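You operate a simulated robot arm through the tools that you are given. There is no shell and no other tool. Be economical: measure what you need, move in short steps, check, and stop when the job is done.

You run a simulated robot arm. Do the job below in one go: nothing can be reset, and whatever is moved stays where it is left.

Task
Put things in order on the back strip of the carriage bench. At the end: the white tube stands where the blue bolt pot (marked "BOLTS") stood; the blue bolt pot stands where the green spray can stood; the green spray can stands where the silver test disc (marked "60 HRC") stood; the silver test disc stands on top of the black hub; whatever was shut is shut again. Leave all else as you found it, and nothing knocked over.
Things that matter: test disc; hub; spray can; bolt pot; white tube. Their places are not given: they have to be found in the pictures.

It is judged by the outcome, as a careful person would: the job done as asked, and still so three seconds after it is handed in. It fails if anything else is knocked over, pushed out of place, dropped, spilled or broken.

Robot
A 7-joint arm with a two-finger parallel gripper, fixed in place. Base frame: the origin is at the foot of the arm, x ahead of it, y to its left, z up; the work surface is at about z = 0. Units: mm, rad, N and s.
With the tool pointing down near the work surface it reaches from about 220 to 580 mm from the base axis. Its first joint turns from -1.152 to 1.152 rad. Payload 2.5 kg.
The TCP is the grasp point between the finger pads, 23 mm short of the fingertips. In the tool frame z runs along the fingers and y along their closing line. The gripper opens to 94 mm. The fingers are 38 mm wide and 10 mm thick; the gripper's body (54 by 96 mm) begins 39 mm behind the TCP.
Orientation is that of the tool frame in the base frame, as a unit quaternion [w, x, y, z]. With the fingers straight down and closing along the base's y, the tool's x points along the base's -x, its y along +y and its z along -z.

Tools
- The arm moves only by the tool nudge_tool. Its argument "increments" is a list that holds one entry, the list of rows, each a list of 6 numbers: the shift along the tool's x, y, z in mm, then the turn, a rotation vector about the tool's x, y, z in rad. In form: [[[x, y, z, rx, ry, rz], ...]]. A call has 1 to 20 rows; each row shifts and turns the commanded pose from where the row before left it, along the tool's axes as they then stand. "grip" is the closure, from 0 (fully open) to 1 (shut), set as the call begins (left out, the last holds). Rows are played at 5 a second. More than 50 mm and 0.15 rad between two rows, or a gripper value outside its range, and nothing of the call is played. Where a pose cannot be reached the arm comes as near as it can. A force on the tool above 40 N (or 10 N above the force at the start of the call, whichever is more), or a blocked arm, ends the call early, and 0.2 s more pass. The fingers move at their own pace (about 108 mm/s each) and stop on an object; they squeeze with about 22 N. The grip force told is the motor's: it shows also when the fingers shut on nothing. Time passes only in rows, and 0.2 s behind the last, so rows that do not move let the fingers close. It gives the time, the measured TCP pose, the force on the tool (base axes), the opening and the grip force at its end, in the units of the frame above (readings bear some noise), and new pictures: "pictures" is both (left out), scene, wrist or none.
- Cameras (640 x 400 px; columns grow to the right, rows downward): "scene" is fixed at [86.4, -392.2, 543.6]; the picture's right is [0.98, -0.18, 0.00], its down [-0.11, -0.58, -0.81] and it looks along [0.15, 0.79, -0.59] (base axes); focal length 328 px, centre (320, 200). "wrist" rides on the gripper at [-39, 0, -44] in the tool frame; the picture's right is [0.00, -1.00, 0.00], its down [0.97, 0.00, -0.24] and it looks along [0.24, 0.00, 0.97] (tool axes); focal length 218 px, centre (320, 200).
- probe_pixels(camera, pixels): for up to 12 pixels [column, row] of the newest picture of that camera ("zoom" is the newest enlarged one), the place [x, y, z] in the base frame of the surface seen there, good to about 2 mm. No time passes.
- enlarge(camera, box): a new picture of the part [left, top, right, bottom] of that camera's present view, enlarged. No time passes.
- finish_job(): hands the job in; it is judged then, once.

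Go step by step. Measure first, check grasps and placings, and put right what went wrong. The budget is 80 turns and 120 pictures, counting those below and the enlarged ones. Unless the task says otherwise, let go and move clear before handing in, and close with one line.

The tools are called after ">>>" as name(argument=value, ...) on one line, values as JSON. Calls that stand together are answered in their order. nudge_tool: Moves the arm, as the interface text tells. Its arguments: {"type":"object","properties":{"increments":{"type":"array","items":{"type":"array","items":{"type":"array","items":{"type":"number"}}}},"grip":{"type":"number"},"pictures":{"type":"string","enum":["both","scene","wrist","none"]}},"required":["increments"]} The other tools are called the same way: probe_pixels (camera, pixels) gives the place of the surface under pixels of a picture; enlarge (camera, box) takes an enlarged picture of a part of a camera's view; finish_job () hands the job in.

At the start:

```text
time: 0.0
position: [247.9, 274.1, 293.2]
orientation: [0.0, 0.0, 1.0, 0.0]
contact_force: [0.4, 0.2, 0.1]
gripper_width: 93.8
grasp_force: 0.1
```

scene: 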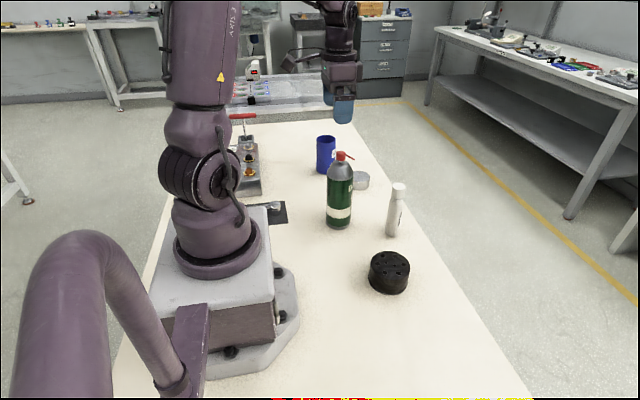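
wrist: 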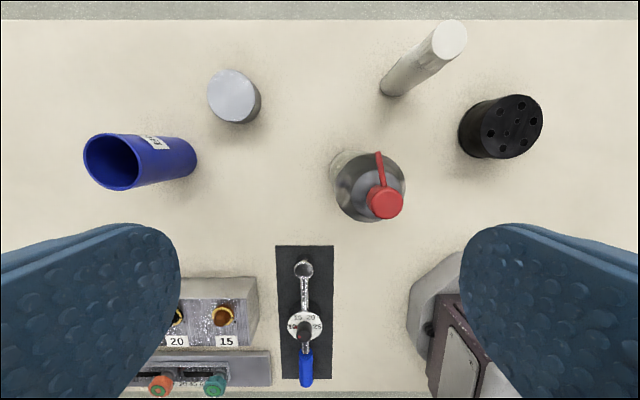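

The wrist picture shows the bolt pot (140,160), disc (234,96), spray can (370,185), white tube (425,55) and hub (500,127). I'll enlarge and probe them.

>>> enlarge(camera="scene", box=[200, 60, 440, 310])

>>> probe_pixels(camera="wrist", pixels=[[232, 96], [234, 72], [500, 127], [512, 97], [385, 203], [365, 160], [450, 40], [433, 40], [112, 136], [112, 188], [86, 160], [137, 160]])

>>> probe_pixels(camera="scene", pixels=[[361, 176], [362, 187], [340, 170], [340, 227], [341, 155], [398, 188], [392, 235], [389, 262], [389, 292], [326, 172], [326, 150], [326, 137]])

```text
1.60 times, centred on (320, 185) of scene
```

zoom: 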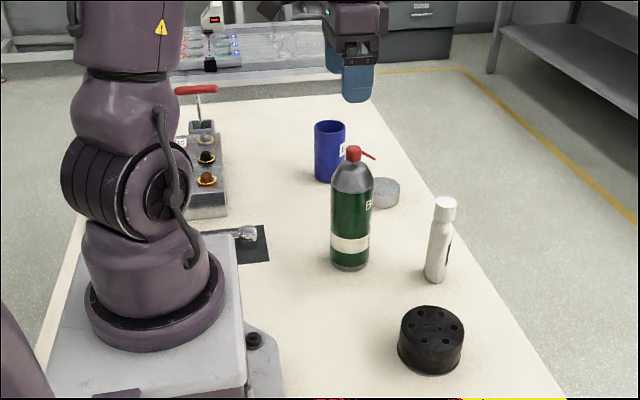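

```text
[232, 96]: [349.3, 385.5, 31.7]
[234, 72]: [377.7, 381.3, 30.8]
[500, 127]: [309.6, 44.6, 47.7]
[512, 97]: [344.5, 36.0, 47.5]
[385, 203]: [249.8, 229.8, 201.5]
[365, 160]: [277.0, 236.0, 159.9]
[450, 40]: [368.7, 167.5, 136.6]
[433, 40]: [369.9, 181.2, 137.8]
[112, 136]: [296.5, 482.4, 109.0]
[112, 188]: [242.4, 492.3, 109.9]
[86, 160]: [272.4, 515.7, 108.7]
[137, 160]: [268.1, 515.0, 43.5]
```

```text
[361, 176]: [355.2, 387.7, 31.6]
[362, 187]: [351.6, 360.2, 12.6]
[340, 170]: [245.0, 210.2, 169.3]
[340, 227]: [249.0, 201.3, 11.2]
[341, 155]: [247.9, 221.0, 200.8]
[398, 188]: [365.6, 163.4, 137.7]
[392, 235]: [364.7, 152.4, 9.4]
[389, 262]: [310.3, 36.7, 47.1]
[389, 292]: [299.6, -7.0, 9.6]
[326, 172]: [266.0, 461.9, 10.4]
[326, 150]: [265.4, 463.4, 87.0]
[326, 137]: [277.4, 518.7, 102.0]
```

The places are roughly known; I need the outlines for exact centres, so I'll enlarge the wrist view.

>>> enlarge(camera="wrist", box=[320, 10, 560, 240])

>>> enlarge(camera="wrist", box=[70, 50, 280, 200])

>>> enlarge(camera="scene", box=[310, 130, 420, 240])

```text
1.74 times, centred on (440, 125) of wrist
```

zoom: 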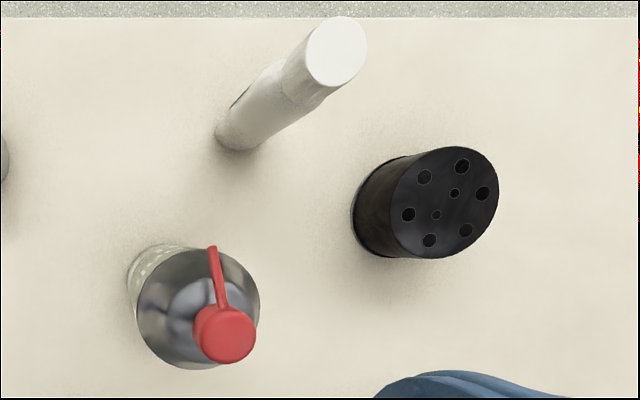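

```text
2.67 times, centred on (175, 125) of wrist
```

zoom: 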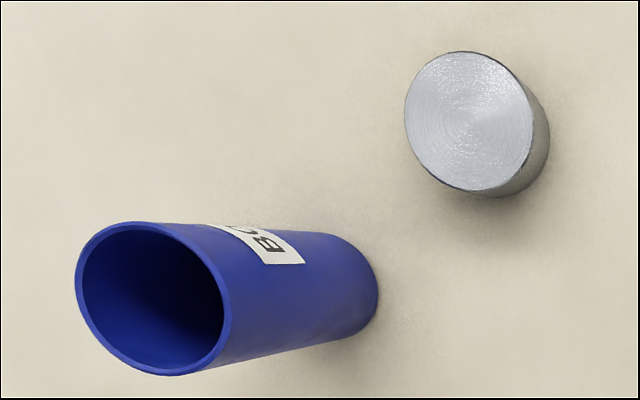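

```text
3.64 times, centred on (365, 185) of scene
```

zoom: 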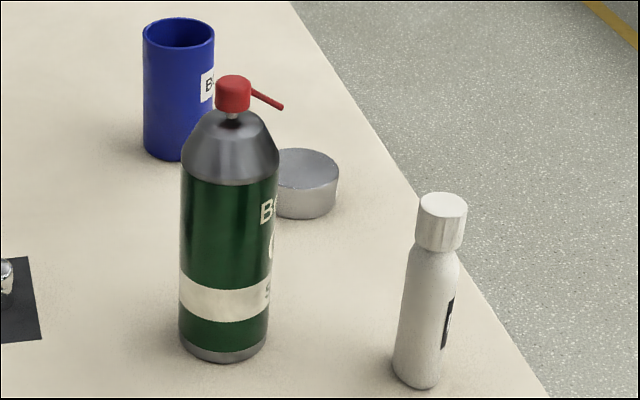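

Centres by outline: disc ≈ (350,389.5), ⌀62, top 31.5; hub ≈ (311,32), top 47.5; can ≈ (251,232), ⌀62, top 202; tube ≈ (369,170), ⌀28, top 138; pot ≈ (269.5,490), ⌀56, top 109. I'll start with the disc and move above it.

>>> nudge_tool(increments=[[[-25.6, 28.85, 0, 0, 0, 0], [-25.6, 28.85, 0, 0, 0, 0], [-25.6, 28.85, 0, 0, 0, 0], [-25.7, 28.85, 0, 0, 0, 0], [0, 0, 40, 0, 0, 0], [0, 0, 40, 0, 0, 0], [0, 0, 40, 0, 0, 0], [0, 0, 0, 0, 0, 0]]], grip=0, pictures="both")

```text
time: 1.8
position: [352.3, 388.9, 174.3]
orientation: [0.001, 0.0, 1.0, 0.0]
contact_force: [0.0, 0.6, -0.3]
gripper_width: 93.9
grasp_force: 0.1
```

scene: 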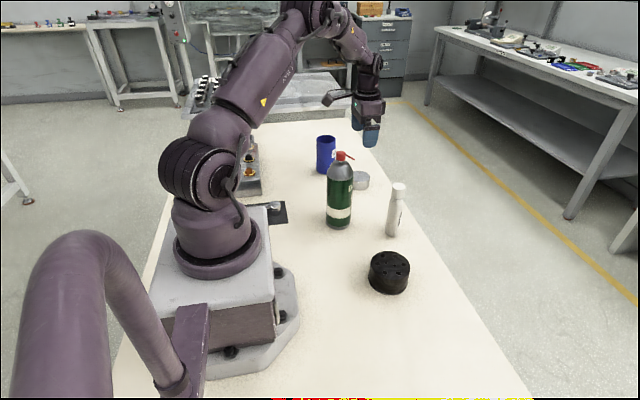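
wrist: 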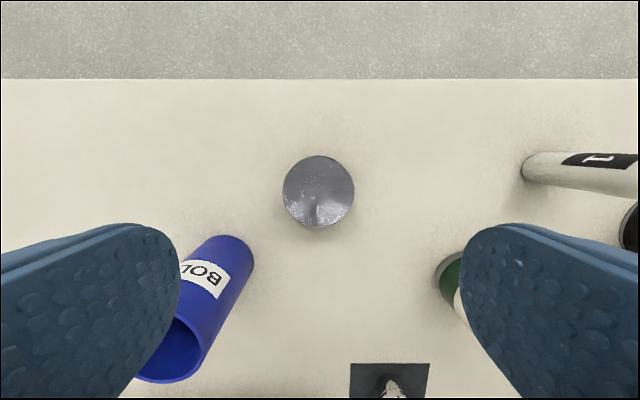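

The disc face spans columns 282–355 and rows 155–227, so it sits almost under the tool. I'll probe its edges and descend after that.

>>> probe_pixels(camera="wrist", pixels=[[285, 191], [352, 191], [318, 158], [318, 224], [318, 191], [244, 262], [215, 240], [530, 170]])

```text
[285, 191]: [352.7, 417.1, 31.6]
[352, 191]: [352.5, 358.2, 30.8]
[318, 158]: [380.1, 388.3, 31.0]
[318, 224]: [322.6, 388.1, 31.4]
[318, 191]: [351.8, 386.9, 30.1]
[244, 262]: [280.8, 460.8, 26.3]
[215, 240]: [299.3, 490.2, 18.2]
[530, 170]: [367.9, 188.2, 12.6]
```

The disc centre is ≈ (351.5,388) and the tool is over it. I'll descend to z≈28 and close.

>>> nudge_tool(increments=[[[0, 0, 40, 0, 0, 0], [0, 0, 40, 0, 0, 0], [0, 0, 36, 0, 0, 0], [0, 0, 20, 0, 0, 0], [0, 0, 10, 0, 0, 0], [0, 0, 0, 0, 0, 0]]], grip=0, pictures="none")

>>> nudge_tool(increments=[[[0, 0, 0, 0, 0, 0], [0, 0, 0, 0, 0, 0], [0, 0, 0, 0, 0, 0]]], grip=1, pictures="both")

```text
time: 3.2
position: [349.5, 390.2, 28.9]
orientation: [0.0, 0.0, 1.0, 0.0]
contact_force: [-0.7, -0.9, 0.3]
gripper_width: 94.1
grasp_force: 0.1
```

```text
time: 4.0
position: [350.2, 391.1, 28.4]
orientation: [0.0, 0.0, 1.0, 0.001]
contact_force: [1.9, -0.4, 0.4]
gripper_width: 63.6
grasp_force: 21.6
```

scene: 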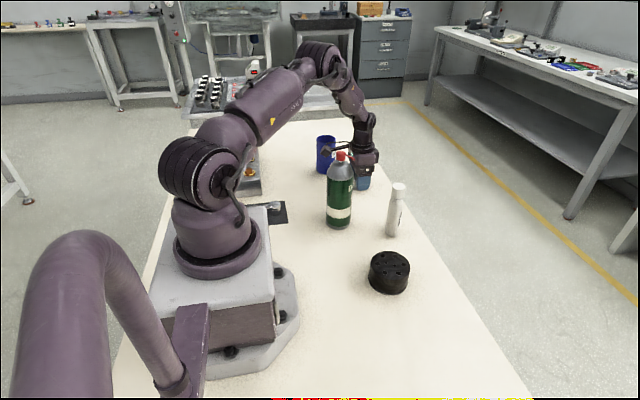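
wrist: 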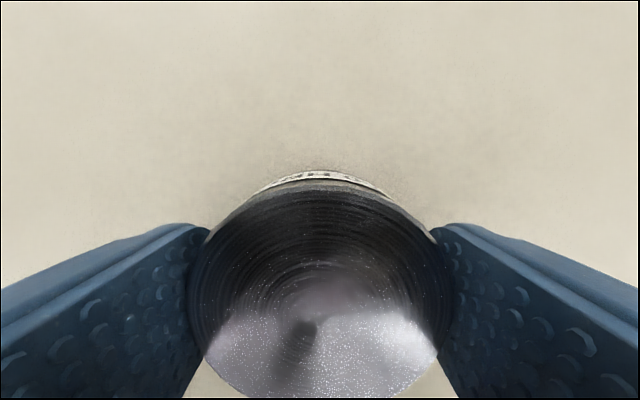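

The disc is held (63.6 mm, 21.6 N). I'll lift it well above the can and carry it over to the hub.

>>> nudge_tool(increments=[[[0, 0, -20, 0, 0, 0], [0, 0, -40, 0, 0, 0], [0, 0, -40, 0, 0, 0], [0, 0, -40, 0, 0, 0], [0, 0, -40, 0, 0, 0], [0, 0, -40, 0, 0, 0], [0, 0, -20, 0, 0, 0], [4.9, -25, 0, 0, 0, 0], [4.9, -40, 0, 0, 0, 0], [4.9, -40, 0, 0, 0, 0], [4.9, -40, 0, 0, 0, 0], [4.9, -40, 0, 0, 0, 0], [4.9, -40, 0, 0, 0, 0], [4.9, -40, 0, 0, 0, 0], [4.9, -40, 0, 0, 0, 0], [0, -30, 0, 0, 0, 0], [0, -22.5, 0, 0, 0, 0], [0, 0, 0, 0, 0, 0]]], pictures="both")

>>> probe_pixels(camera="scene", pixels=[[389, 253], [389, 275], [371, 264], [408, 266], [372, 285], [405, 285]])

```text
time: 7.8
position: [312.2, 31.2, 269.8]
orientation: [0.001, 0.0, 1.0, -0.001]
contact_force: [0.1, 0.8, -7.6]
gripper_width: 63.7
grasp_force: 22.6
```

scene: 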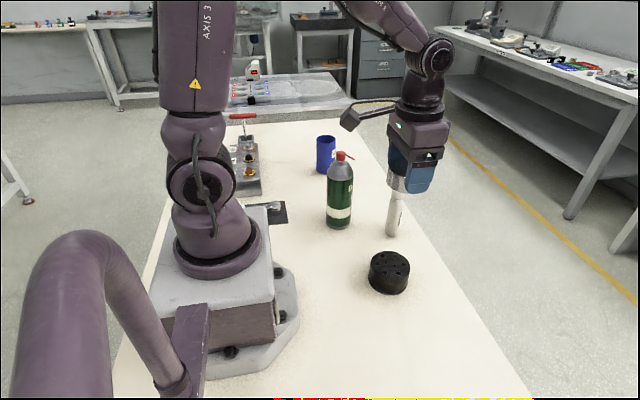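
wrist: 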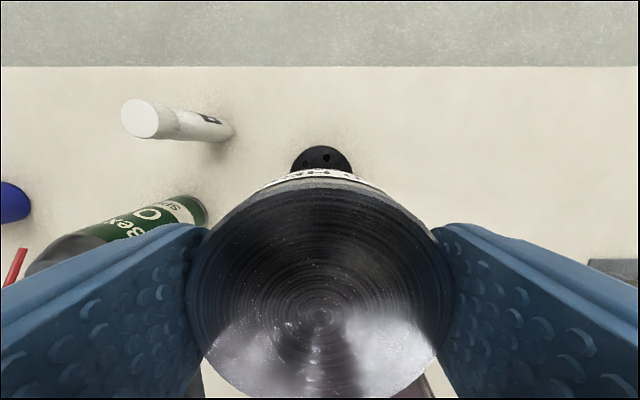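

```text
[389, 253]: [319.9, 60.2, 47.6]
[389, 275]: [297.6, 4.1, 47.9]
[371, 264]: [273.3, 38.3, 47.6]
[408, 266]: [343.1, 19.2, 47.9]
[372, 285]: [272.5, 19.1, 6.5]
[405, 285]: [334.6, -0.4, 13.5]
```

The disc weighs about 0.8 kg and hangs steady. I need the hub centre more exactly, so I'll enlarge it in the scene view.

>>> enlarge(camera="scene", box=[357, 243, 421, 303])

```text
6.67 times, centred on (389, 273) of scene
```

zoom: 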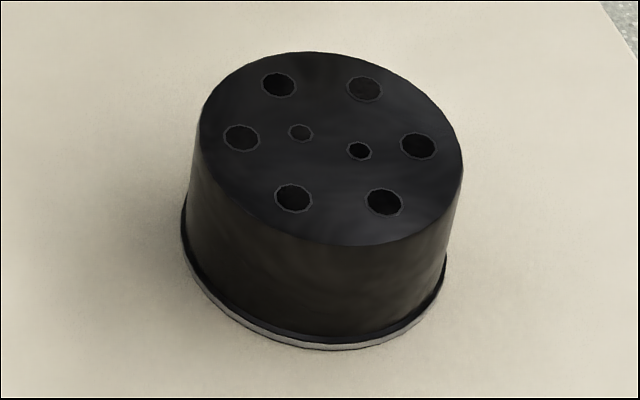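

The hub's face centre is where its opposite holes cross, at zoom pixel ≈ (330,142). I'll probe that and the rim.

>>> probe_pixels(camera="zoom", pixels=[[330, 142], [205, 118], [456, 165], [308, 57], [355, 240], [228, 75], [430, 95], [235, 200], [425, 222]])

```text
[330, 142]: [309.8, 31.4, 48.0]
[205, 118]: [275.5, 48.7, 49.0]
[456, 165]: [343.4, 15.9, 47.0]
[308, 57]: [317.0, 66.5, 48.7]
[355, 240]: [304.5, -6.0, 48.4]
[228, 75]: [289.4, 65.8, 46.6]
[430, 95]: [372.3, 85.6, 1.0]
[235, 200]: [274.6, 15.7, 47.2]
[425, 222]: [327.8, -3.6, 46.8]
```

The hub centre is ≈ (310,31.5). I'll lower the disc to about 1 mm above the hub's face.

>>> nudge_tool(increments=[[[1.7, -0.5, 40, 0, 0, 0], [0, 0, 40, 0, 0, 0], [0, 0, 40, 0, 0, 0], [0, 0, 40, 0, 0, 0], [0, 0, 20, 0, 0, 0], [0, 0, 8, 0, 0, 0], [0, 0, 2, 0, 0, 0], [0, 0, 0, 0, 0, 0]]], pictures="scene")

>>> enlarge(camera="scene", box=[340, 203, 440, 303])

```text
time: 9.6
position: [309.7, 32.1, 77.9]
orientation: [0.0, -0.001, 1.0, 0.0]
contact_force: [0.1, -0.1, -7.1]
gripper_width: 63.7
grasp_force: 21.9
```

scene: 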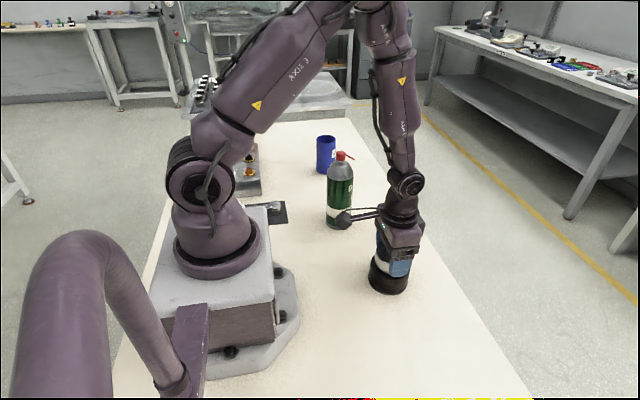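

```text
4.00 times, centred on (390, 253) of scene
```

zoom: 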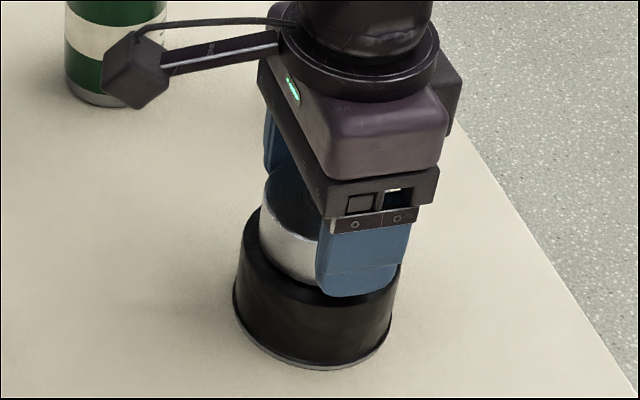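

Still carrying the full weight, so no contact yet. I also notice a boom with a box on the wrist, at zoom (135,70); I'll probe it as it could hit things, then lower the last millimetres.

>>> probe_pixels(camera="zoom", pixels=[[130, 60], [140, 95], [158, 80], [112, 75], [200, 55], [265, 42], [340, 20], [270, 75]])

>>> nudge_tool(increments=[[[0, 0, 1, 0, 0, 0], [0, 0, 0.7, 0, 0, 0], [0, 0, 0, 0, 0, 0]]], pictures="none")

```text
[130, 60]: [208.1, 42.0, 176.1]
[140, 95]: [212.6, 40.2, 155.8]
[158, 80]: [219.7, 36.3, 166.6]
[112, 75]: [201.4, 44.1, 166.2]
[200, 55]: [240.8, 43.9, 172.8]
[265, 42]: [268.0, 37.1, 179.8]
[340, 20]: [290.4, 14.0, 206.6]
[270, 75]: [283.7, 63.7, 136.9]
```

```text
time: 10.4
position: [310.6, 31.4, 75.3]
orientation: [0.0, -0.001, 1.0, 0.001]
contact_force: [-0.2, -0.8, -7.7]
gripper_width: 63.7
grasp_force: 22.2
```

The boom reaches about 90–115 mm toward the tool's +x, 75 mm and more above the TCP; I'll keep it clear. The disc is not resting yet, so I'll lower further in small steps.

>>> nudge_tool(increments=[[[0, 0, 0.7, 0, 0, 0], [0, 0, 0.7, 0, 0, 0], [0, 0, 0, 0, 0, 0]]], pictures="none")

>>> probe_pixels(camera="scene", pixels=[[242, 116], [240, 128], [245, 147], [250, 170], [260, 185], [275, 208], [284, 215], [225, 110], [268, 207]])

```text
time: 11.2
position: [311.0, 32.5, 75.1]
orientation: [0.001, 0.001, 1.0, -0.001]
contact_force: [3.0, -3.1, 8.0]
gripper_width: 63.7
grasp_force: 22.6
```

```text
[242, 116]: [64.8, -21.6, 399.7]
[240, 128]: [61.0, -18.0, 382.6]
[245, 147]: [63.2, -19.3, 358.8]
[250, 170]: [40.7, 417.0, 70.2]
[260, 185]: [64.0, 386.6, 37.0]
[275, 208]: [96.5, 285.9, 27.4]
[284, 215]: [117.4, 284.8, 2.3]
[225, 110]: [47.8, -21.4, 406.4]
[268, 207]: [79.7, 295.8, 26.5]
```

The force went from −7.5 to +8 N, so the disc is on the hub. I'll open and rise.

>>> nudge_tool(increments=[[[0, 0, -0.6, 0, 0, 0], [0, 0, 0, 0, 0, 0], [0, 0, 0, 0, 0, 0]]], grip=0, pictures="none")

>>> nudge_tool(increments=[[[0, 0, -20, 0, 0, 0], [0, 0, -40, 0, 0, 0], [0, 0, -40, 0, 0, 0], [0, 0, -40, 0, 0, 0], [0, 0, -40, 0, 0, 0], [0, 0, -20, 0, 0, 0], [0, 0, 0, 0, 0, 0]]], pictures="both")

```text
time: 12.0
position: [310.0, 32.9, 75.3]
orientation: [0.0, 0.0, 1.0, 0.0]
contact_force: [-0.4, -0.2, -0.3]
gripper_width: 94.0
grasp_force: 0.0
```

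```text
time: 13.6
position: [310.7, 33.1, 273.3]
orientation: [0.0, 0.0, 1.0, 0.0]
contact_force: [-0.7, 0.2, 0.3]
gripper_width: 93.8
grasp_force: 0.1
```

scene: 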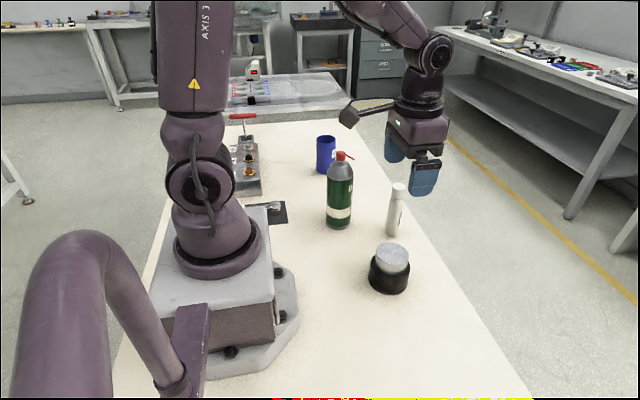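
wrist: 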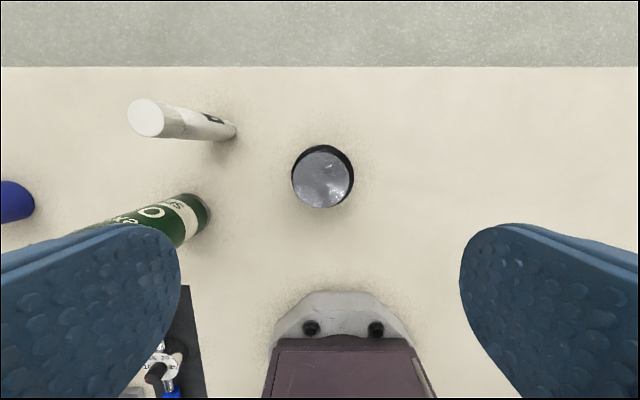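

The disc sits centred on the hub. Next I'll move above the spray can at the same height and look.

>>> nudge_tool(increments=[[[11.6, 40.1, 0, 0, 0, 0], [11.6, 40.1, 0, 0, 0, 0], [11.6, 40.1, 0, 0, 0, 0], [11.6, 40.1, 0, 0, 0, 0], [11.6, 40.1, 0, 0, 0, 0], [0, 0, 0, 0, 0, 0]]], pictures="both")

```text
time: 15.0
position: [254.4, 233.6, 274.4]
orientation: [0.001, 0.0, 1.0, 0.0]
contact_force: [0.9, -0.9, -0.2]
gripper_width: 94.1
grasp_force: 0.0
```

scene: 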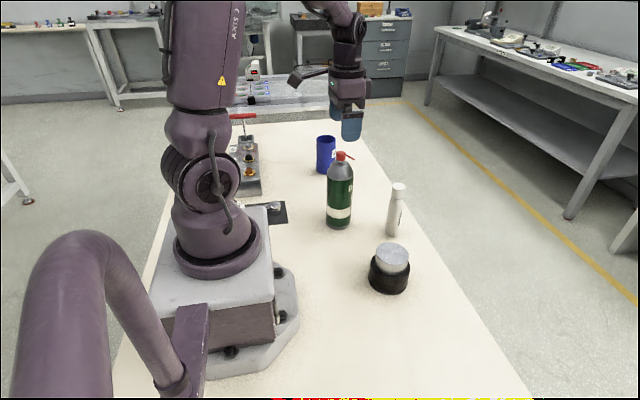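
wrist: 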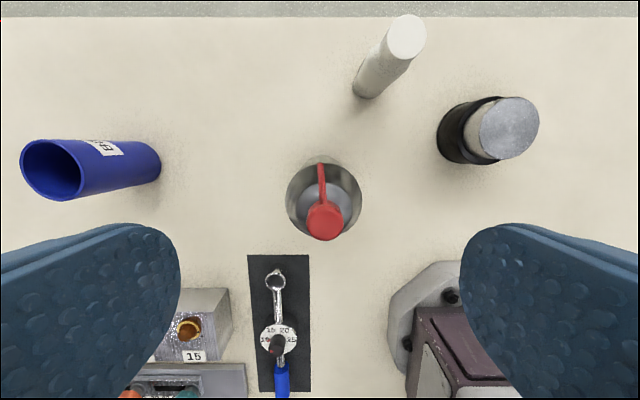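

The cap is at (325,222) and the shoulder circle spans columns 285–362. I'll probe for the centre and the heights.

>>> probe_pixels(camera="wrist", pixels=[[325, 222], [309, 222], [342, 222], [325, 238], [288, 203], [359, 203], [300, 174], [322, 170], [340, 200], [300, 200]])

>>> enlarge(camera="wrist", box=[270, 150, 380, 250])

```text
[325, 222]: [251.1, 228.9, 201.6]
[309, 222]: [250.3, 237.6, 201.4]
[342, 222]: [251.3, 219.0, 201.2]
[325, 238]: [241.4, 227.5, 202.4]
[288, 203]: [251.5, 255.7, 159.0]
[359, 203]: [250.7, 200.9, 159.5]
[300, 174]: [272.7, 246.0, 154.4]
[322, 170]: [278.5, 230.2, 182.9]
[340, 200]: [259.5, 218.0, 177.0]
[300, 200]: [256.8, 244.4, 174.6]
```

```text
4.00 times, centred on (325, 200) of wrist
```

zoom: 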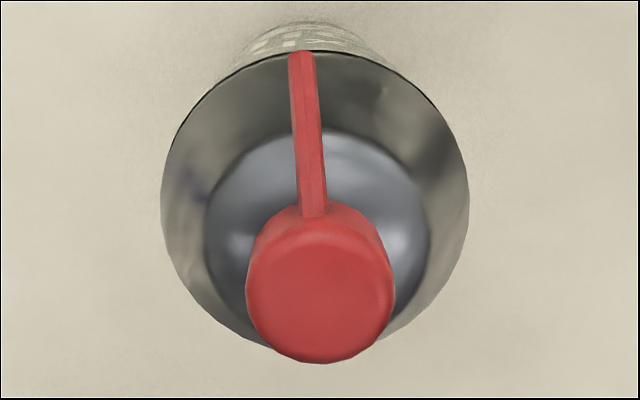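

The can centre is ≈ (251,228.3). I'll shift 3.5 mm, descend to z≈166 so the palm stays clear of the cap (top 202), and close on the upper body.

>>> nudge_tool(increments=[[[0.3, -3.6, 20, 0, 0, 0], [0, 0, 40, 0, 0, 0], [0, 0, 30, 0, 0, 0], [0, 0, 14, 0, 0, 0], [0, 0, 5, 0, 0, 0], [0, 0, 0, 0, 0, 0]]], pictures="none")

>>> nudge_tool(increments=[[[0, 0, 0, 0, 0, 0], [0, 0, 0, 0, 0, 0], [0, 0, 0, 0, 0, 0]]], grip=1, pictures="both")

>>> enlarge(camera="scene", box=[290, 130, 390, 230])

```text
time: 16.4
position: [251.8, 229.8, 165.3]
orientation: [0.0, 0.001, 1.0, 0.0]
contact_force: [-0.5, -0.1, 0.7]
gripper_width: 93.9
grasp_force: 0.1
```

```text
time: 17.2
position: [251.8, 229.4, 165.5]
orientation: [0.0, 0.0, 1.0, 0.0]
contact_force: [-0.5, -0.1, -0.4]
gripper_width: 61.4
grasp_force: 21.6
```

scene: 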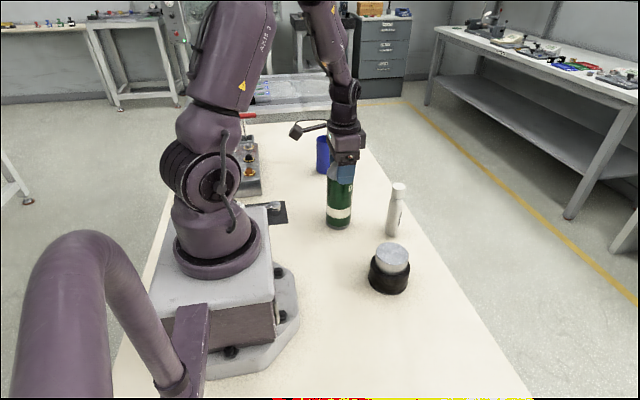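
wrist: 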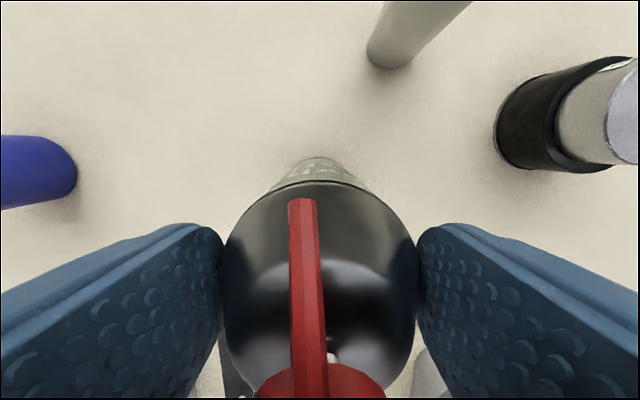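

```text
4.00 times, centred on (340, 180) of scene
```

zoom: 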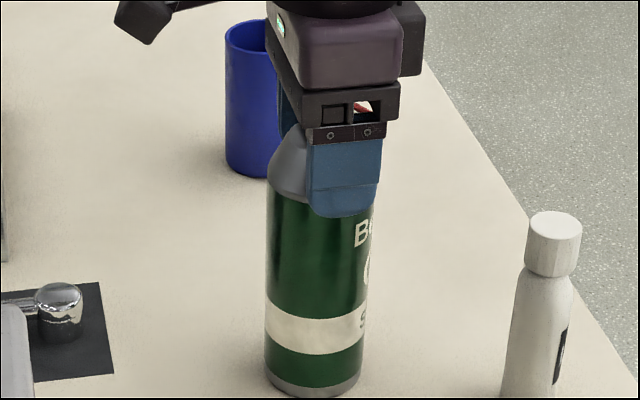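

Both pads hold the straight body (61.4 mm, 21.6 N). I'll lift it 40 mm and check the grip.

>>> nudge_tool(increments=[[[0, 0, -5, 0, 0, 0], [0, 0, -15, 0, 0, 0], [0, 0, -20, 0, 0, 0], [0, 0, 0, 0, 0, 0]]], pictures="both")

```text
time: 18.2
position: [252.6, 230.8, 207.3]
orientation: [0.0, 0.001, 1.0, 0.0]
contact_force: [-0.8, -0.9, -2.9]
gripper_width: 61.1
grasp_force: 21.8
```

scene: 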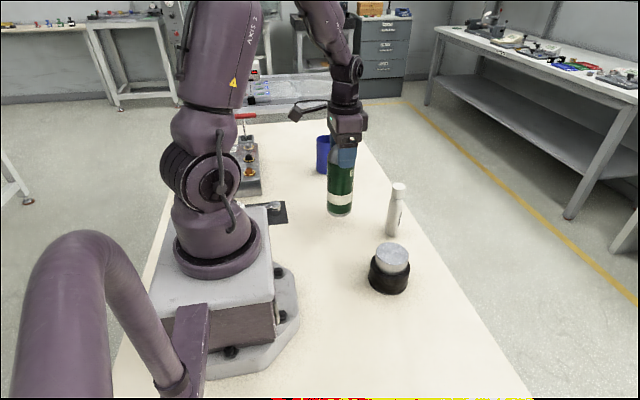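
wrist: 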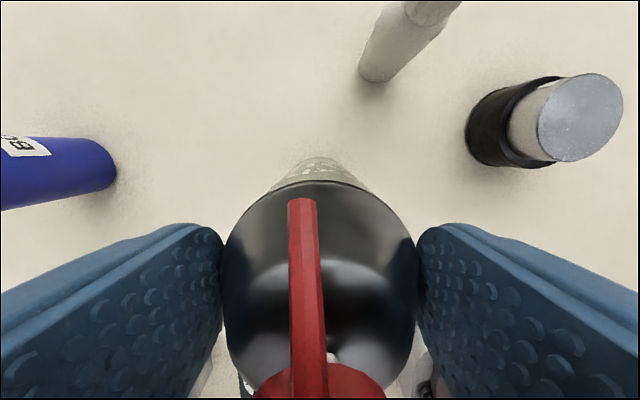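

The can hangs firmly (≈3 N, unchanged in the wrist view). I'll carry it to the disc's old place (351,388.5) and lower it.

>>> nudge_tool(increments=[[[-8.3, 13.3, 0, 0, 0, 0], [-16.6, 26.7, 0, 0, 0, 0], [-16.6, 26.7, 0, 0, 0, 0], [-16.6, 26.7, 0, 0, 0, 0], [-16.6, 26.7, 0, 0, 0, 0], [-16.8, 26.7, 0, 0, 0, 0], [-8.3, 13.3, 0, 0, 0, 0], [0, 0, 0, 0, 0, 0], [0, 0, 18, 0, 0, 0], [0, 0, 14, 0, 0, 0], [0, 0, 6, 0, 0, 0], [0, 0, 0, 0, 0, 0]]], pictures="both")

```text
time: 20.8
position: [351.5, 386.6, 169.2]
orientation: [0.0, 0.0, 1.0, 0.0]
contact_force: [-0.3, 0.8, -3.3]
gripper_width: 61.0
grasp_force: 21.8
```

scene: 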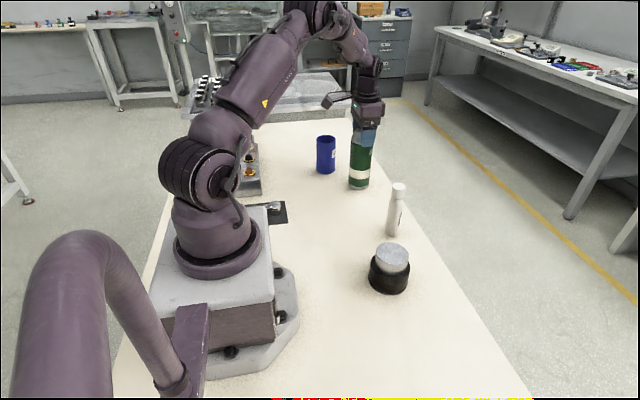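
wrist: 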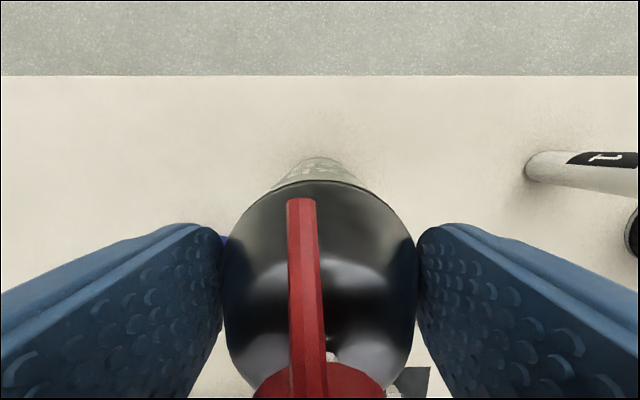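

The can is over its new place, about 2 mm up. I'll lower it in small steps until contact.

>>> nudge_tool(increments=[[[0, 0, 1, 0, 0, 0], [0, 0, 0.7, 0, 0, 0], [0, 0, 0.5, 0, 0, 0], [0, 0, 0, 0, 0, 0]]], pictures="none")

```text
time: 21.8
position: [351.8, 388.4, 165.9]
orientation: [-0.001, 0.001, 1.0, 0.0]
contact_force: [0.2, -0.5, -2.0]
gripper_width: 61.2
grasp_force: 22.2
```

>>> nudge_tool(increments=[[[0, 0, 0.6, 0, 0, 0], [0, 0, 0.5, 0, 0, 0], [0, 0, 0, 0, 0, 0]]], pictures="none")

```text
time: 22.6
position: [352.1, 388.3, 165.7]
orientation: [0.001, 0.0, 1.0, 0.001]
contact_force: [-4.9, -2.1, 12.8]
gripper_width: 60.8
grasp_force: 21.6
```

The force turned to +13 N, so the can stands. I'll ease 0.8 mm up, open, and rise.

>>> nudge_tool(increments=[[[0, 0, -0.8, 0, 0, 0], [0, 0, 0, 0, 0, 0]]], pictures="none")

>>> nudge_tool(increments=[[[0, 0, 0, 0, 0, 0], [0, 0, 0, 0, 0, 0], [0, 0, 0, 0, 0, 0]]], grip=0, pictures="none")

>>> nudge_tool(increments=[[[0, 0, -20, 0, 0, 0], [0, 0, -30, 0, 0, 0], [0, 0, -40, 0, 0, 0], [0, 0, 0, 0, 0, 0]]], pictures="both")

```text
time: 23.2
position: [352.3, 388.8, 166.2]
orientation: [0.0, 0.001, 1.0, 0.001]
contact_force: [-2.6, -0.6, 7.0]
gripper_width: 61.0
grasp_force: 21.6
```

```text
time: 24.0
position: [351.9, 387.8, 164.8]
orientation: [0.0, -0.001, 1.0, 0.001]
contact_force: [0.3, 0.2, 0.1]
gripper_width: 93.9
grasp_force: 0.0
```

```text
time: 25.0
position: [352.8, 390.6, 256.5]
orientation: [0.0, 0.0, 1.0, 0.0]
contact_force: [0.4, 0.2, -0.2]
gripper_width: 94.0
grasp_force: 0.0
```

scene: 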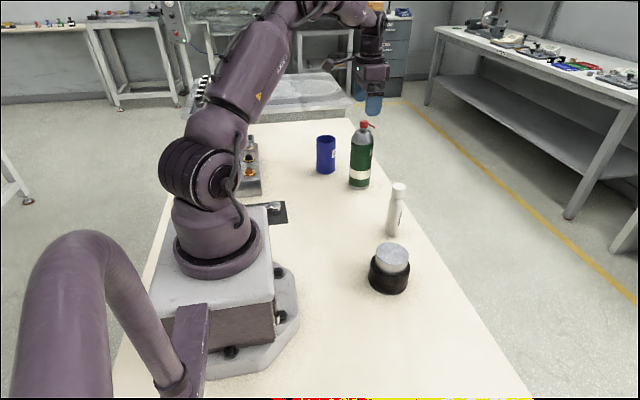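
wrist: 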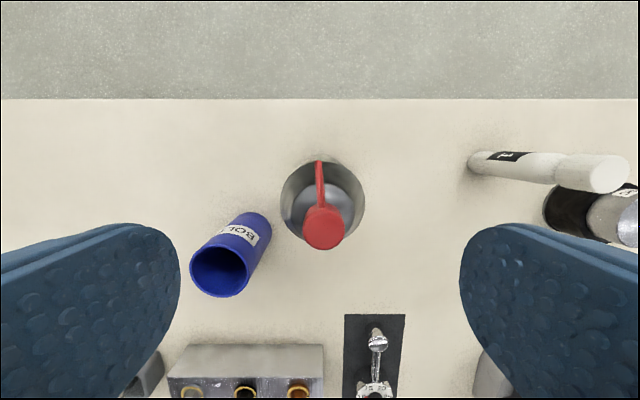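

The can stands clear and upright. Next I'll move above the bolt pot at (269.5,490) and look.

>>> nudge_tool(increments=[[[20.4, 25.4, 0, 0, 0, 0], [20.4, 25.4, 0, 0, 0, 0], [20.4, 25.4, 0, 0, 0, 0], [20.3, 25.3, 0, 0, 0, 0], [0, 0, 0, 0, 0, 0]]], pictures="both")

```text
time: 26.2
position: [269.5, 491.9, 257.3]
orientation: [0.0, 0.0, 1.0, 0.0]
contact_force: [-0.4, -0.4, 0.3]
gripper_width: 94.0
grasp_force: 0.1
```

scene: 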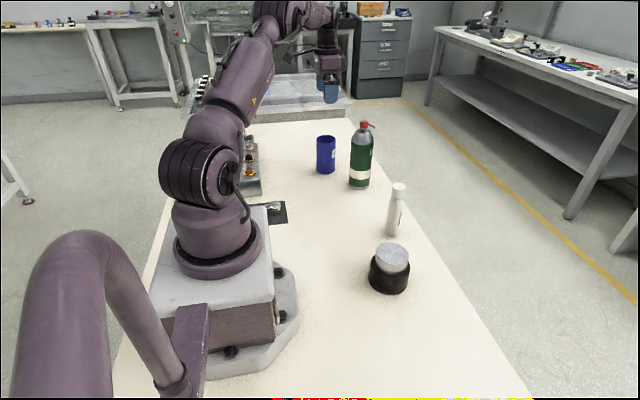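
wrist: 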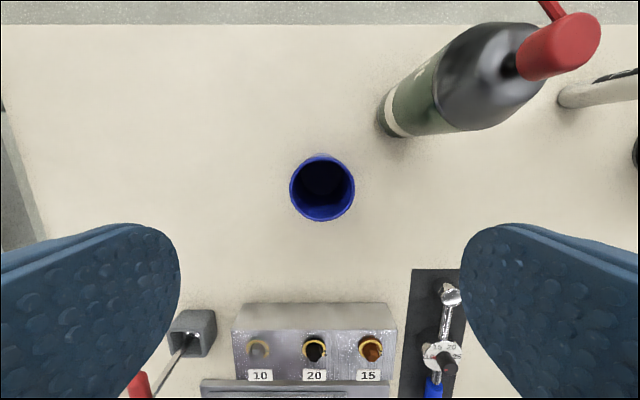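

The pot's rim is at columns 289–355 and rows 155–221, and it looks empty. I'll probe the rim and the devices under the boom (red handle, block).

>>> probe_pixels(camera="wrist", pixels=[[291, 188], [352, 188], [322, 157], [322, 219], [322, 188], [138, 384], [160, 370], [195, 325], [310, 312], [315, 350], [290, 390]])

>>> enlarge(camera="wrist", box=[270, 140, 370, 240])

```text
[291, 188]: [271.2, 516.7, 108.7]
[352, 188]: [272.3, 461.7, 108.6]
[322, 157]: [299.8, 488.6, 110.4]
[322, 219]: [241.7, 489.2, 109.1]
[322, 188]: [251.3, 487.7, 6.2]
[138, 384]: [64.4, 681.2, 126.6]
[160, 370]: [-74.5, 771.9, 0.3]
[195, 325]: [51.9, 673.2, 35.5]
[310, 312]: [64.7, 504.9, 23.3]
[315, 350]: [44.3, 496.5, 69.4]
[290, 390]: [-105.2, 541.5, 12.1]
```

```text
4.00 times, centred on (320, 190) of wrist
```

zoom: 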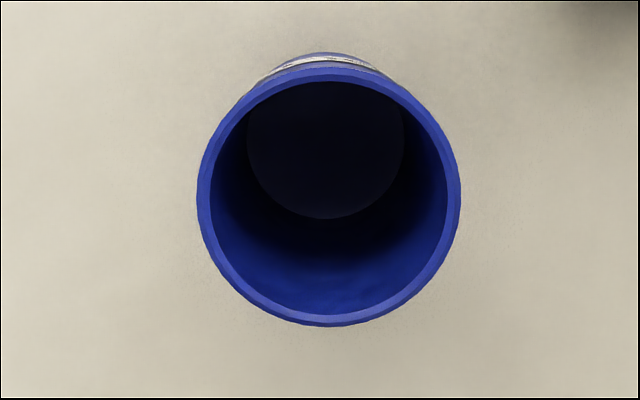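

The pot is empty, with centre ≈ (270.7,489), and nothing is near the boom. I'll descend to z≈82 and grip.

>>> nudge_tool(increments=[[[-1.2, -1, 40, 0, 0, 0], [0, 0, 40, 0, 0, 0], [0, 0, 40, 0, 0, 0], [0, 0, 35, 0, 0, 0], [0, 0, 18, 0, 0, 0], [0, 0, 0, 0, 0, 0]]], pictures="none")

>>> nudge_tool(increments=[[[0, 0, 0, 0, 0, 0], [0, 0, 0, 0, 0, 0], [0, 0, 0, 0, 0, 0]]], grip=1, pictures="none")

>>> nudge_tool(increments=[[[0, 0, -5, 0, 0, 0], [0, 0, -15, 0, 0, 0], [0, 0, -20, 0, 0, 0], [0, 0, 0, 0, 0, 0]]], pictures="both")

```text
time: 27.6
position: [270.1, 489.1, 80.5]
orientation: [0.0, 0.0, 1.0, 0.0]
contact_force: [0.4, 1.0, 0.0]
gripper_width: 94.1
grasp_force: 0.0
```

```text
time: 28.4
position: [271.1, 490.0, 80.1]
orientation: [-0.001, 0.0, 1.0, 0.0]
contact_force: [-0.5, -0.9, 0.4]
gripper_width: 59.4
grasp_force: 21.7
```

```text
time: 29.4
position: [272.1, 489.0, 122.5]
orientation: [0.0, 0.0, 1.0, 0.0]
contact_force: [0.6, 0.2, 0.1]
gripper_width: 59.3
grasp_force: 21.8
```

scene: 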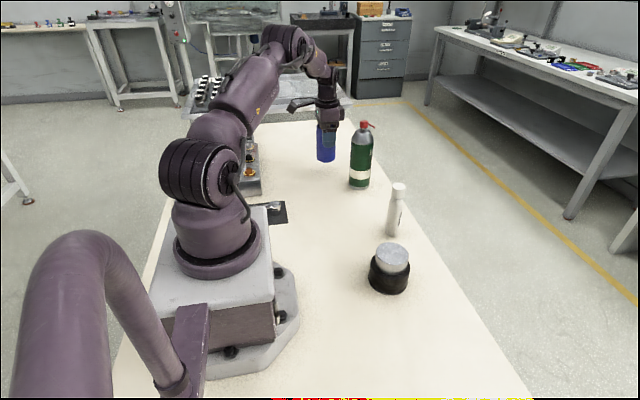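
wrist: 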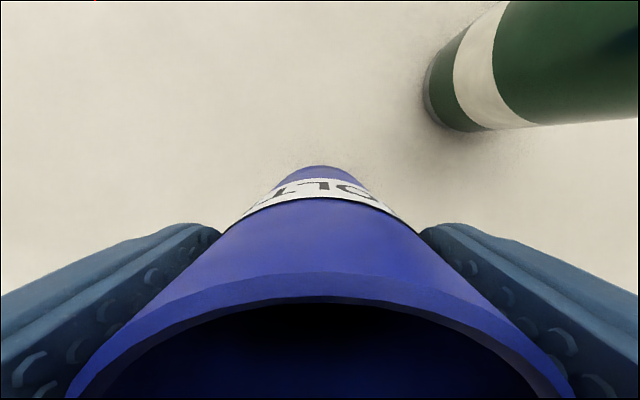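

The pot is lifted cleanly. The can's at x≥320 on the way, so I'll raise more and swing wide at x≈225 to the can's old place (251,228.4).

>>> nudge_tool(increments=[[[0, 0, -25, 0, 0, 0], [0, 0, -20, 0, 0, 0], [15.7, -10, 0, 0, 0, 0], [15, -19, 0, 0, 0, 0], [15, -20, 0, 0, 0, 0], [0, -35, 0, 0, 0, 0], [0, -35, 0, 0, 0, 0], [0, -35, 0, 0, 0, 0], [0, -35, 0, 0, 0, 0], [-10, -30, 0, 0, 0, 0], [-10, -25, 0, 0, 0, 0], [-6, -16.6, 0, 0, 0, 0], [0, 0, 0, 0, 0, 0], [0, 0, 30, 0, 0, 0], [0, 0, 30, 0, 0, 0], [0, 0, 17, 0, 0, 0], [0, 0, 6, 0, 0, 0], [0, 0, 0, 0, 0, 0]]], pictures="both")

```text
time: 33.2
position: [251.1, 227.4, 84.4]
orientation: [0.0, 0.0, 1.0, 0.0]
contact_force: [-0.6, 0.9, -0.1]
gripper_width: 59.4
grasp_force: 22.4
```

scene: 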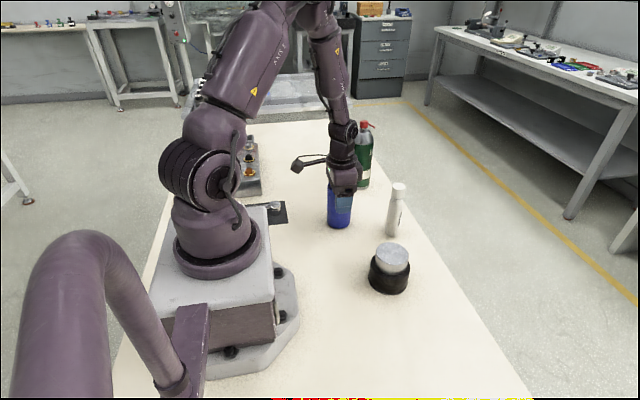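
wrist: 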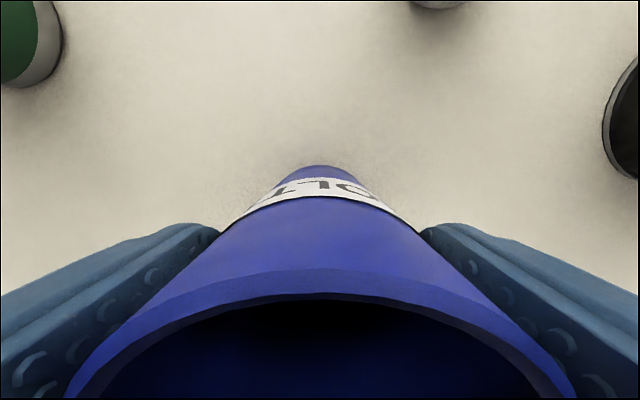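

The pot is over the can's old spot, about 2 mm up. I'll lower to contact in small steps.

>>> nudge_tool(increments=[[[0, 0, 1, 0, 0, 0], [0, 0, 0.7, 0, 0, 0], [0, 0, 0.5, 0, 0, 0], [0, 0, 0, 0, 0, 0]]], pictures="none")

```text
time: 34.2
position: [250.4, 228.3, 82.0]
orientation: [0.0, -0.001, 1.0, 0.0]
contact_force: [-0.1, 0.1, -0.7]
gripper_width: 59.4
grasp_force: 22.2
```

>>> nudge_tool(increments=[[[0, 0, 0.6, 0, 0, 0], [0, 0, 0.5, 0, 0, 0], [0, 0, 0, 0, 0, 0]]], pictures="none")

```text
time: 35.0
position: [252.3, 229.2, 82.1]
orientation: [-0.001, -0.001, 1.0, 0.0]
contact_force: [0.5, 0.0, -0.1]
gripper_width: 59.3
grasp_force: 22.3
```

Still no contact force; I'll go on down gently.

>>> nudge_tool(increments=[[[0, 0, 0.5, 0, 0, 0], [0, 0, 0.5, 0, 0, 0], [0, 0, 0, 0, 0, 0]]], pictures="scene")

>>> enlarge(camera="scene", box=[290, 150, 390, 250])

```text
time: 35.8
position: [251.7, 227.2, 80.4]
orientation: [0.0, 0.0, 1.0, 0.0]
contact_force: [-2.4, -0.8, 9.2]
gripper_width: 59.5
grasp_force: 21.6
```

scene: 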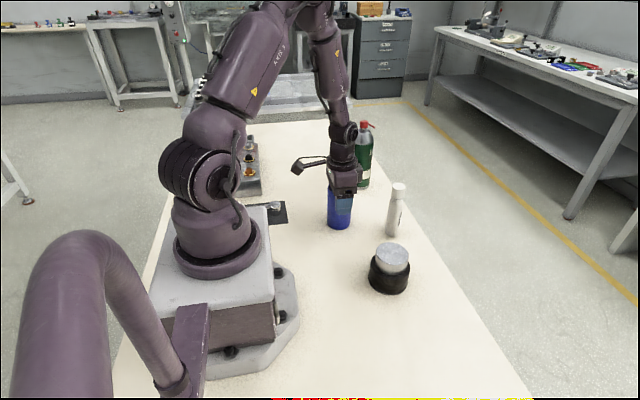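

```text
4.00 times, centred on (340, 200) of scene
```

zoom: 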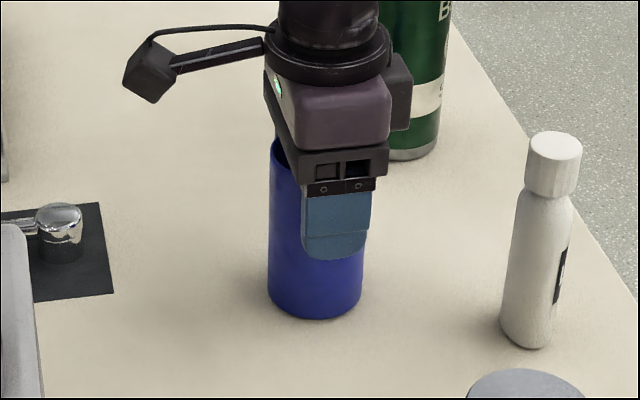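

Contact at +9 N, so the pot stands. I'll ease up slightly, open and rise, keeping clear of the rim.

>>> nudge_tool(increments=[[[0, 0, -0.6, 0, 0, 0], [0, 0, 0, 0, 0, 0]]], pictures="none")

>>> nudge_tool(increments=[[[0, 0, 0, 0, 0, 0], [0, 0, 0, 0, 0, 0], [0, 0, 0, 0, 0, 0]]], grip=0, pictures="none")

>>> nudge_tool(increments=[[[0, 0, -20, 0, 0, 0], [0, 0, -40, 0, 0, 0], [0, 0, -40, 0, 0, 0], [0, 0, -40, 0, 0, 0], [0, 0, -20, 0, 0, 0], [0, 0, 0, 0, 0, 0]]], pictures="both")

```text
time: 36.4
position: [252.2, 228.2, 80.2]
orientation: [0.0, 0.0, 1.0, -0.001]
contact_force: [-1.4, -1.0, 4.5]
gripper_width: 59.4
grasp_force: 22.1
```

```text
time: 37.2
position: [251.8, 228.9, 81.2]
orientation: [0.001, -0.001, 1.0, 0.001]
contact_force: [-0.1, 0.8, -0.2]
gripper_width: 94.0
grasp_force: 0.1
```

```text
time: 38.6
position: [255.0, 227.4, 240.3]
orientation: [-0.001, 0.0, 1.0, -0.001]
contact_force: [0.3, 0.1, 0.6]
gripper_width: 93.7
grasp_force: 0.0
```

scene: 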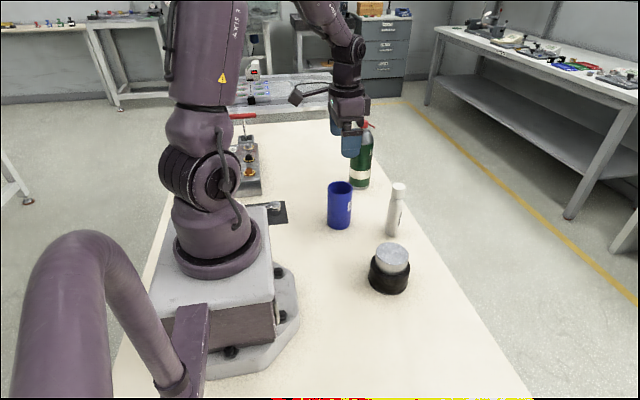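
wrist: 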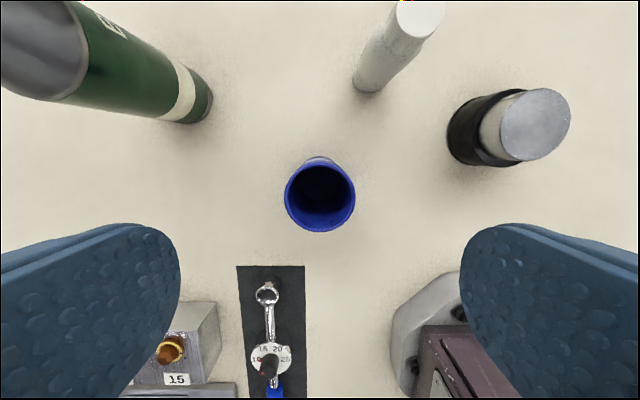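

The pot stands where the can was. Now I'll move above the white tube (~(369,170)) and look.

>>> nudge_tool(increments=[[[-29.6, -14.6, 0, 0, 0, 0], [-29.6, -14.6, 0, 0, 0, 0], [-29.6, -14.6, 0, 0, 0, 0], [-29.7, -14.6, 0, 0, 0, 0], [0, 0, 0, 0, 0, 0]]], pictures="wrist")

>>> enlarge(camera="wrist", box=[270, 140, 370, 240])

```text
time: 39.8
position: [369.7, 170.4, 242.5]
orientation: [0.0, 0.001, 1.0, 0.0]
contact_force: [-0.9, 0.1, 0.1]
gripper_width: 94.0
grasp_force: 0.1
```

wrist: 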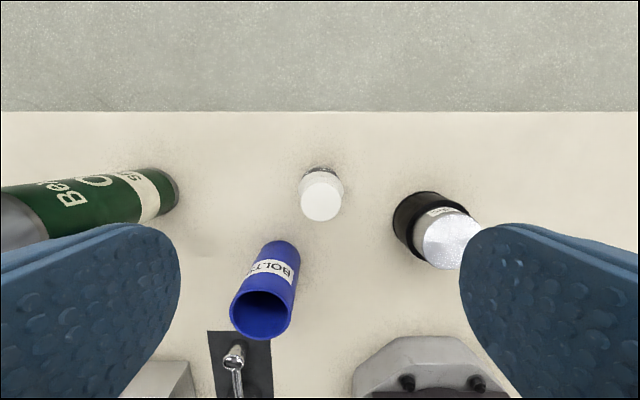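

```text
4.00 times, centred on (320, 190) of wrist
```

zoom: 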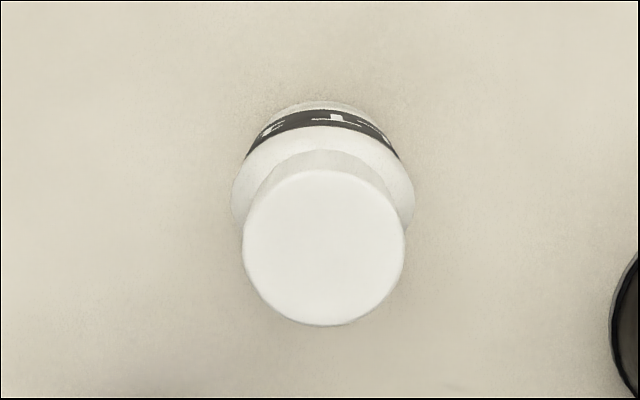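

The tube has a ⌀27 cap over a wider body, centred ≈ (370.8,169.3). I'll go down to z≈102 so the pads grip the body below the cap, with the palm clear of the top (138).

>>> nudge_tool(increments=[[[-1.2, -0.7, 40, 0, 0, 0], [0, 0, 40, 0, 0, 0], [0, 0, 40, 0, 0, 0], [0, 0, 18, 0, 0, 0], [0, 0, 0, 0, 0, 0]]], pictures="none")

>>> nudge_tool(increments=[[[0, 0, 0, 0, 0, 0], [0, 0, 0, 0, 0, 0], [0, 0, 0, 0, 0, 0]]], grip=1, pictures="both")

>>> enlarge(camera="scene", box=[340, 150, 440, 250])

```text
time: 41.0
position: [370.3, 168.4, 101.8]
orientation: [0.001, 0.0, 1.0, 0.0]
contact_force: [0.5, 0.4, 0.6]
gripper_width: 93.9
grasp_force: 0.1
```

```text
time: 41.8
position: [370.3, 169.2, 102.5]
orientation: [0.001, -0.001, 1.0, 0.0]
contact_force: [-0.2, -0.5, 0.2]
gripper_width: 40.5
grasp_force: 21.4
```

scene: 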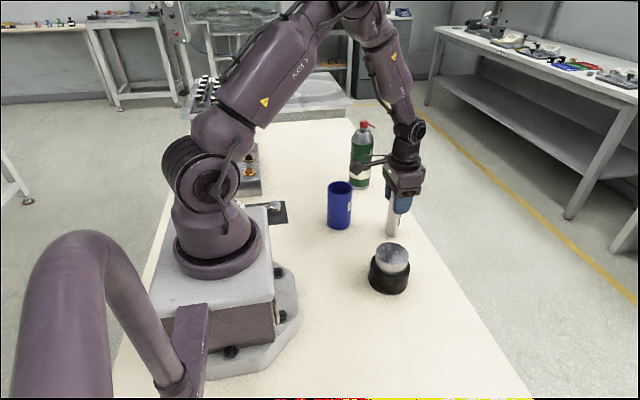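
wrist: 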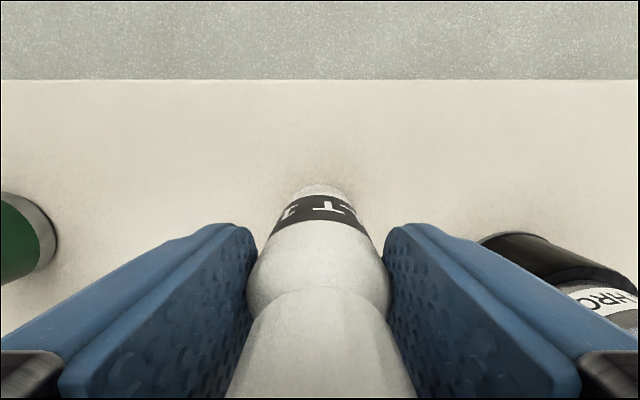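

```text
4.00 times, centred on (390, 200) of scene
```

zoom: 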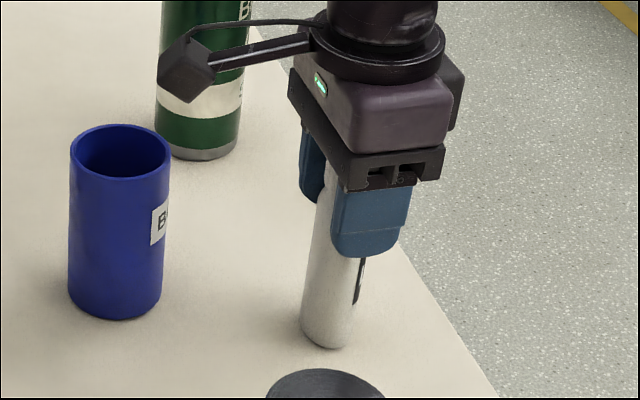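

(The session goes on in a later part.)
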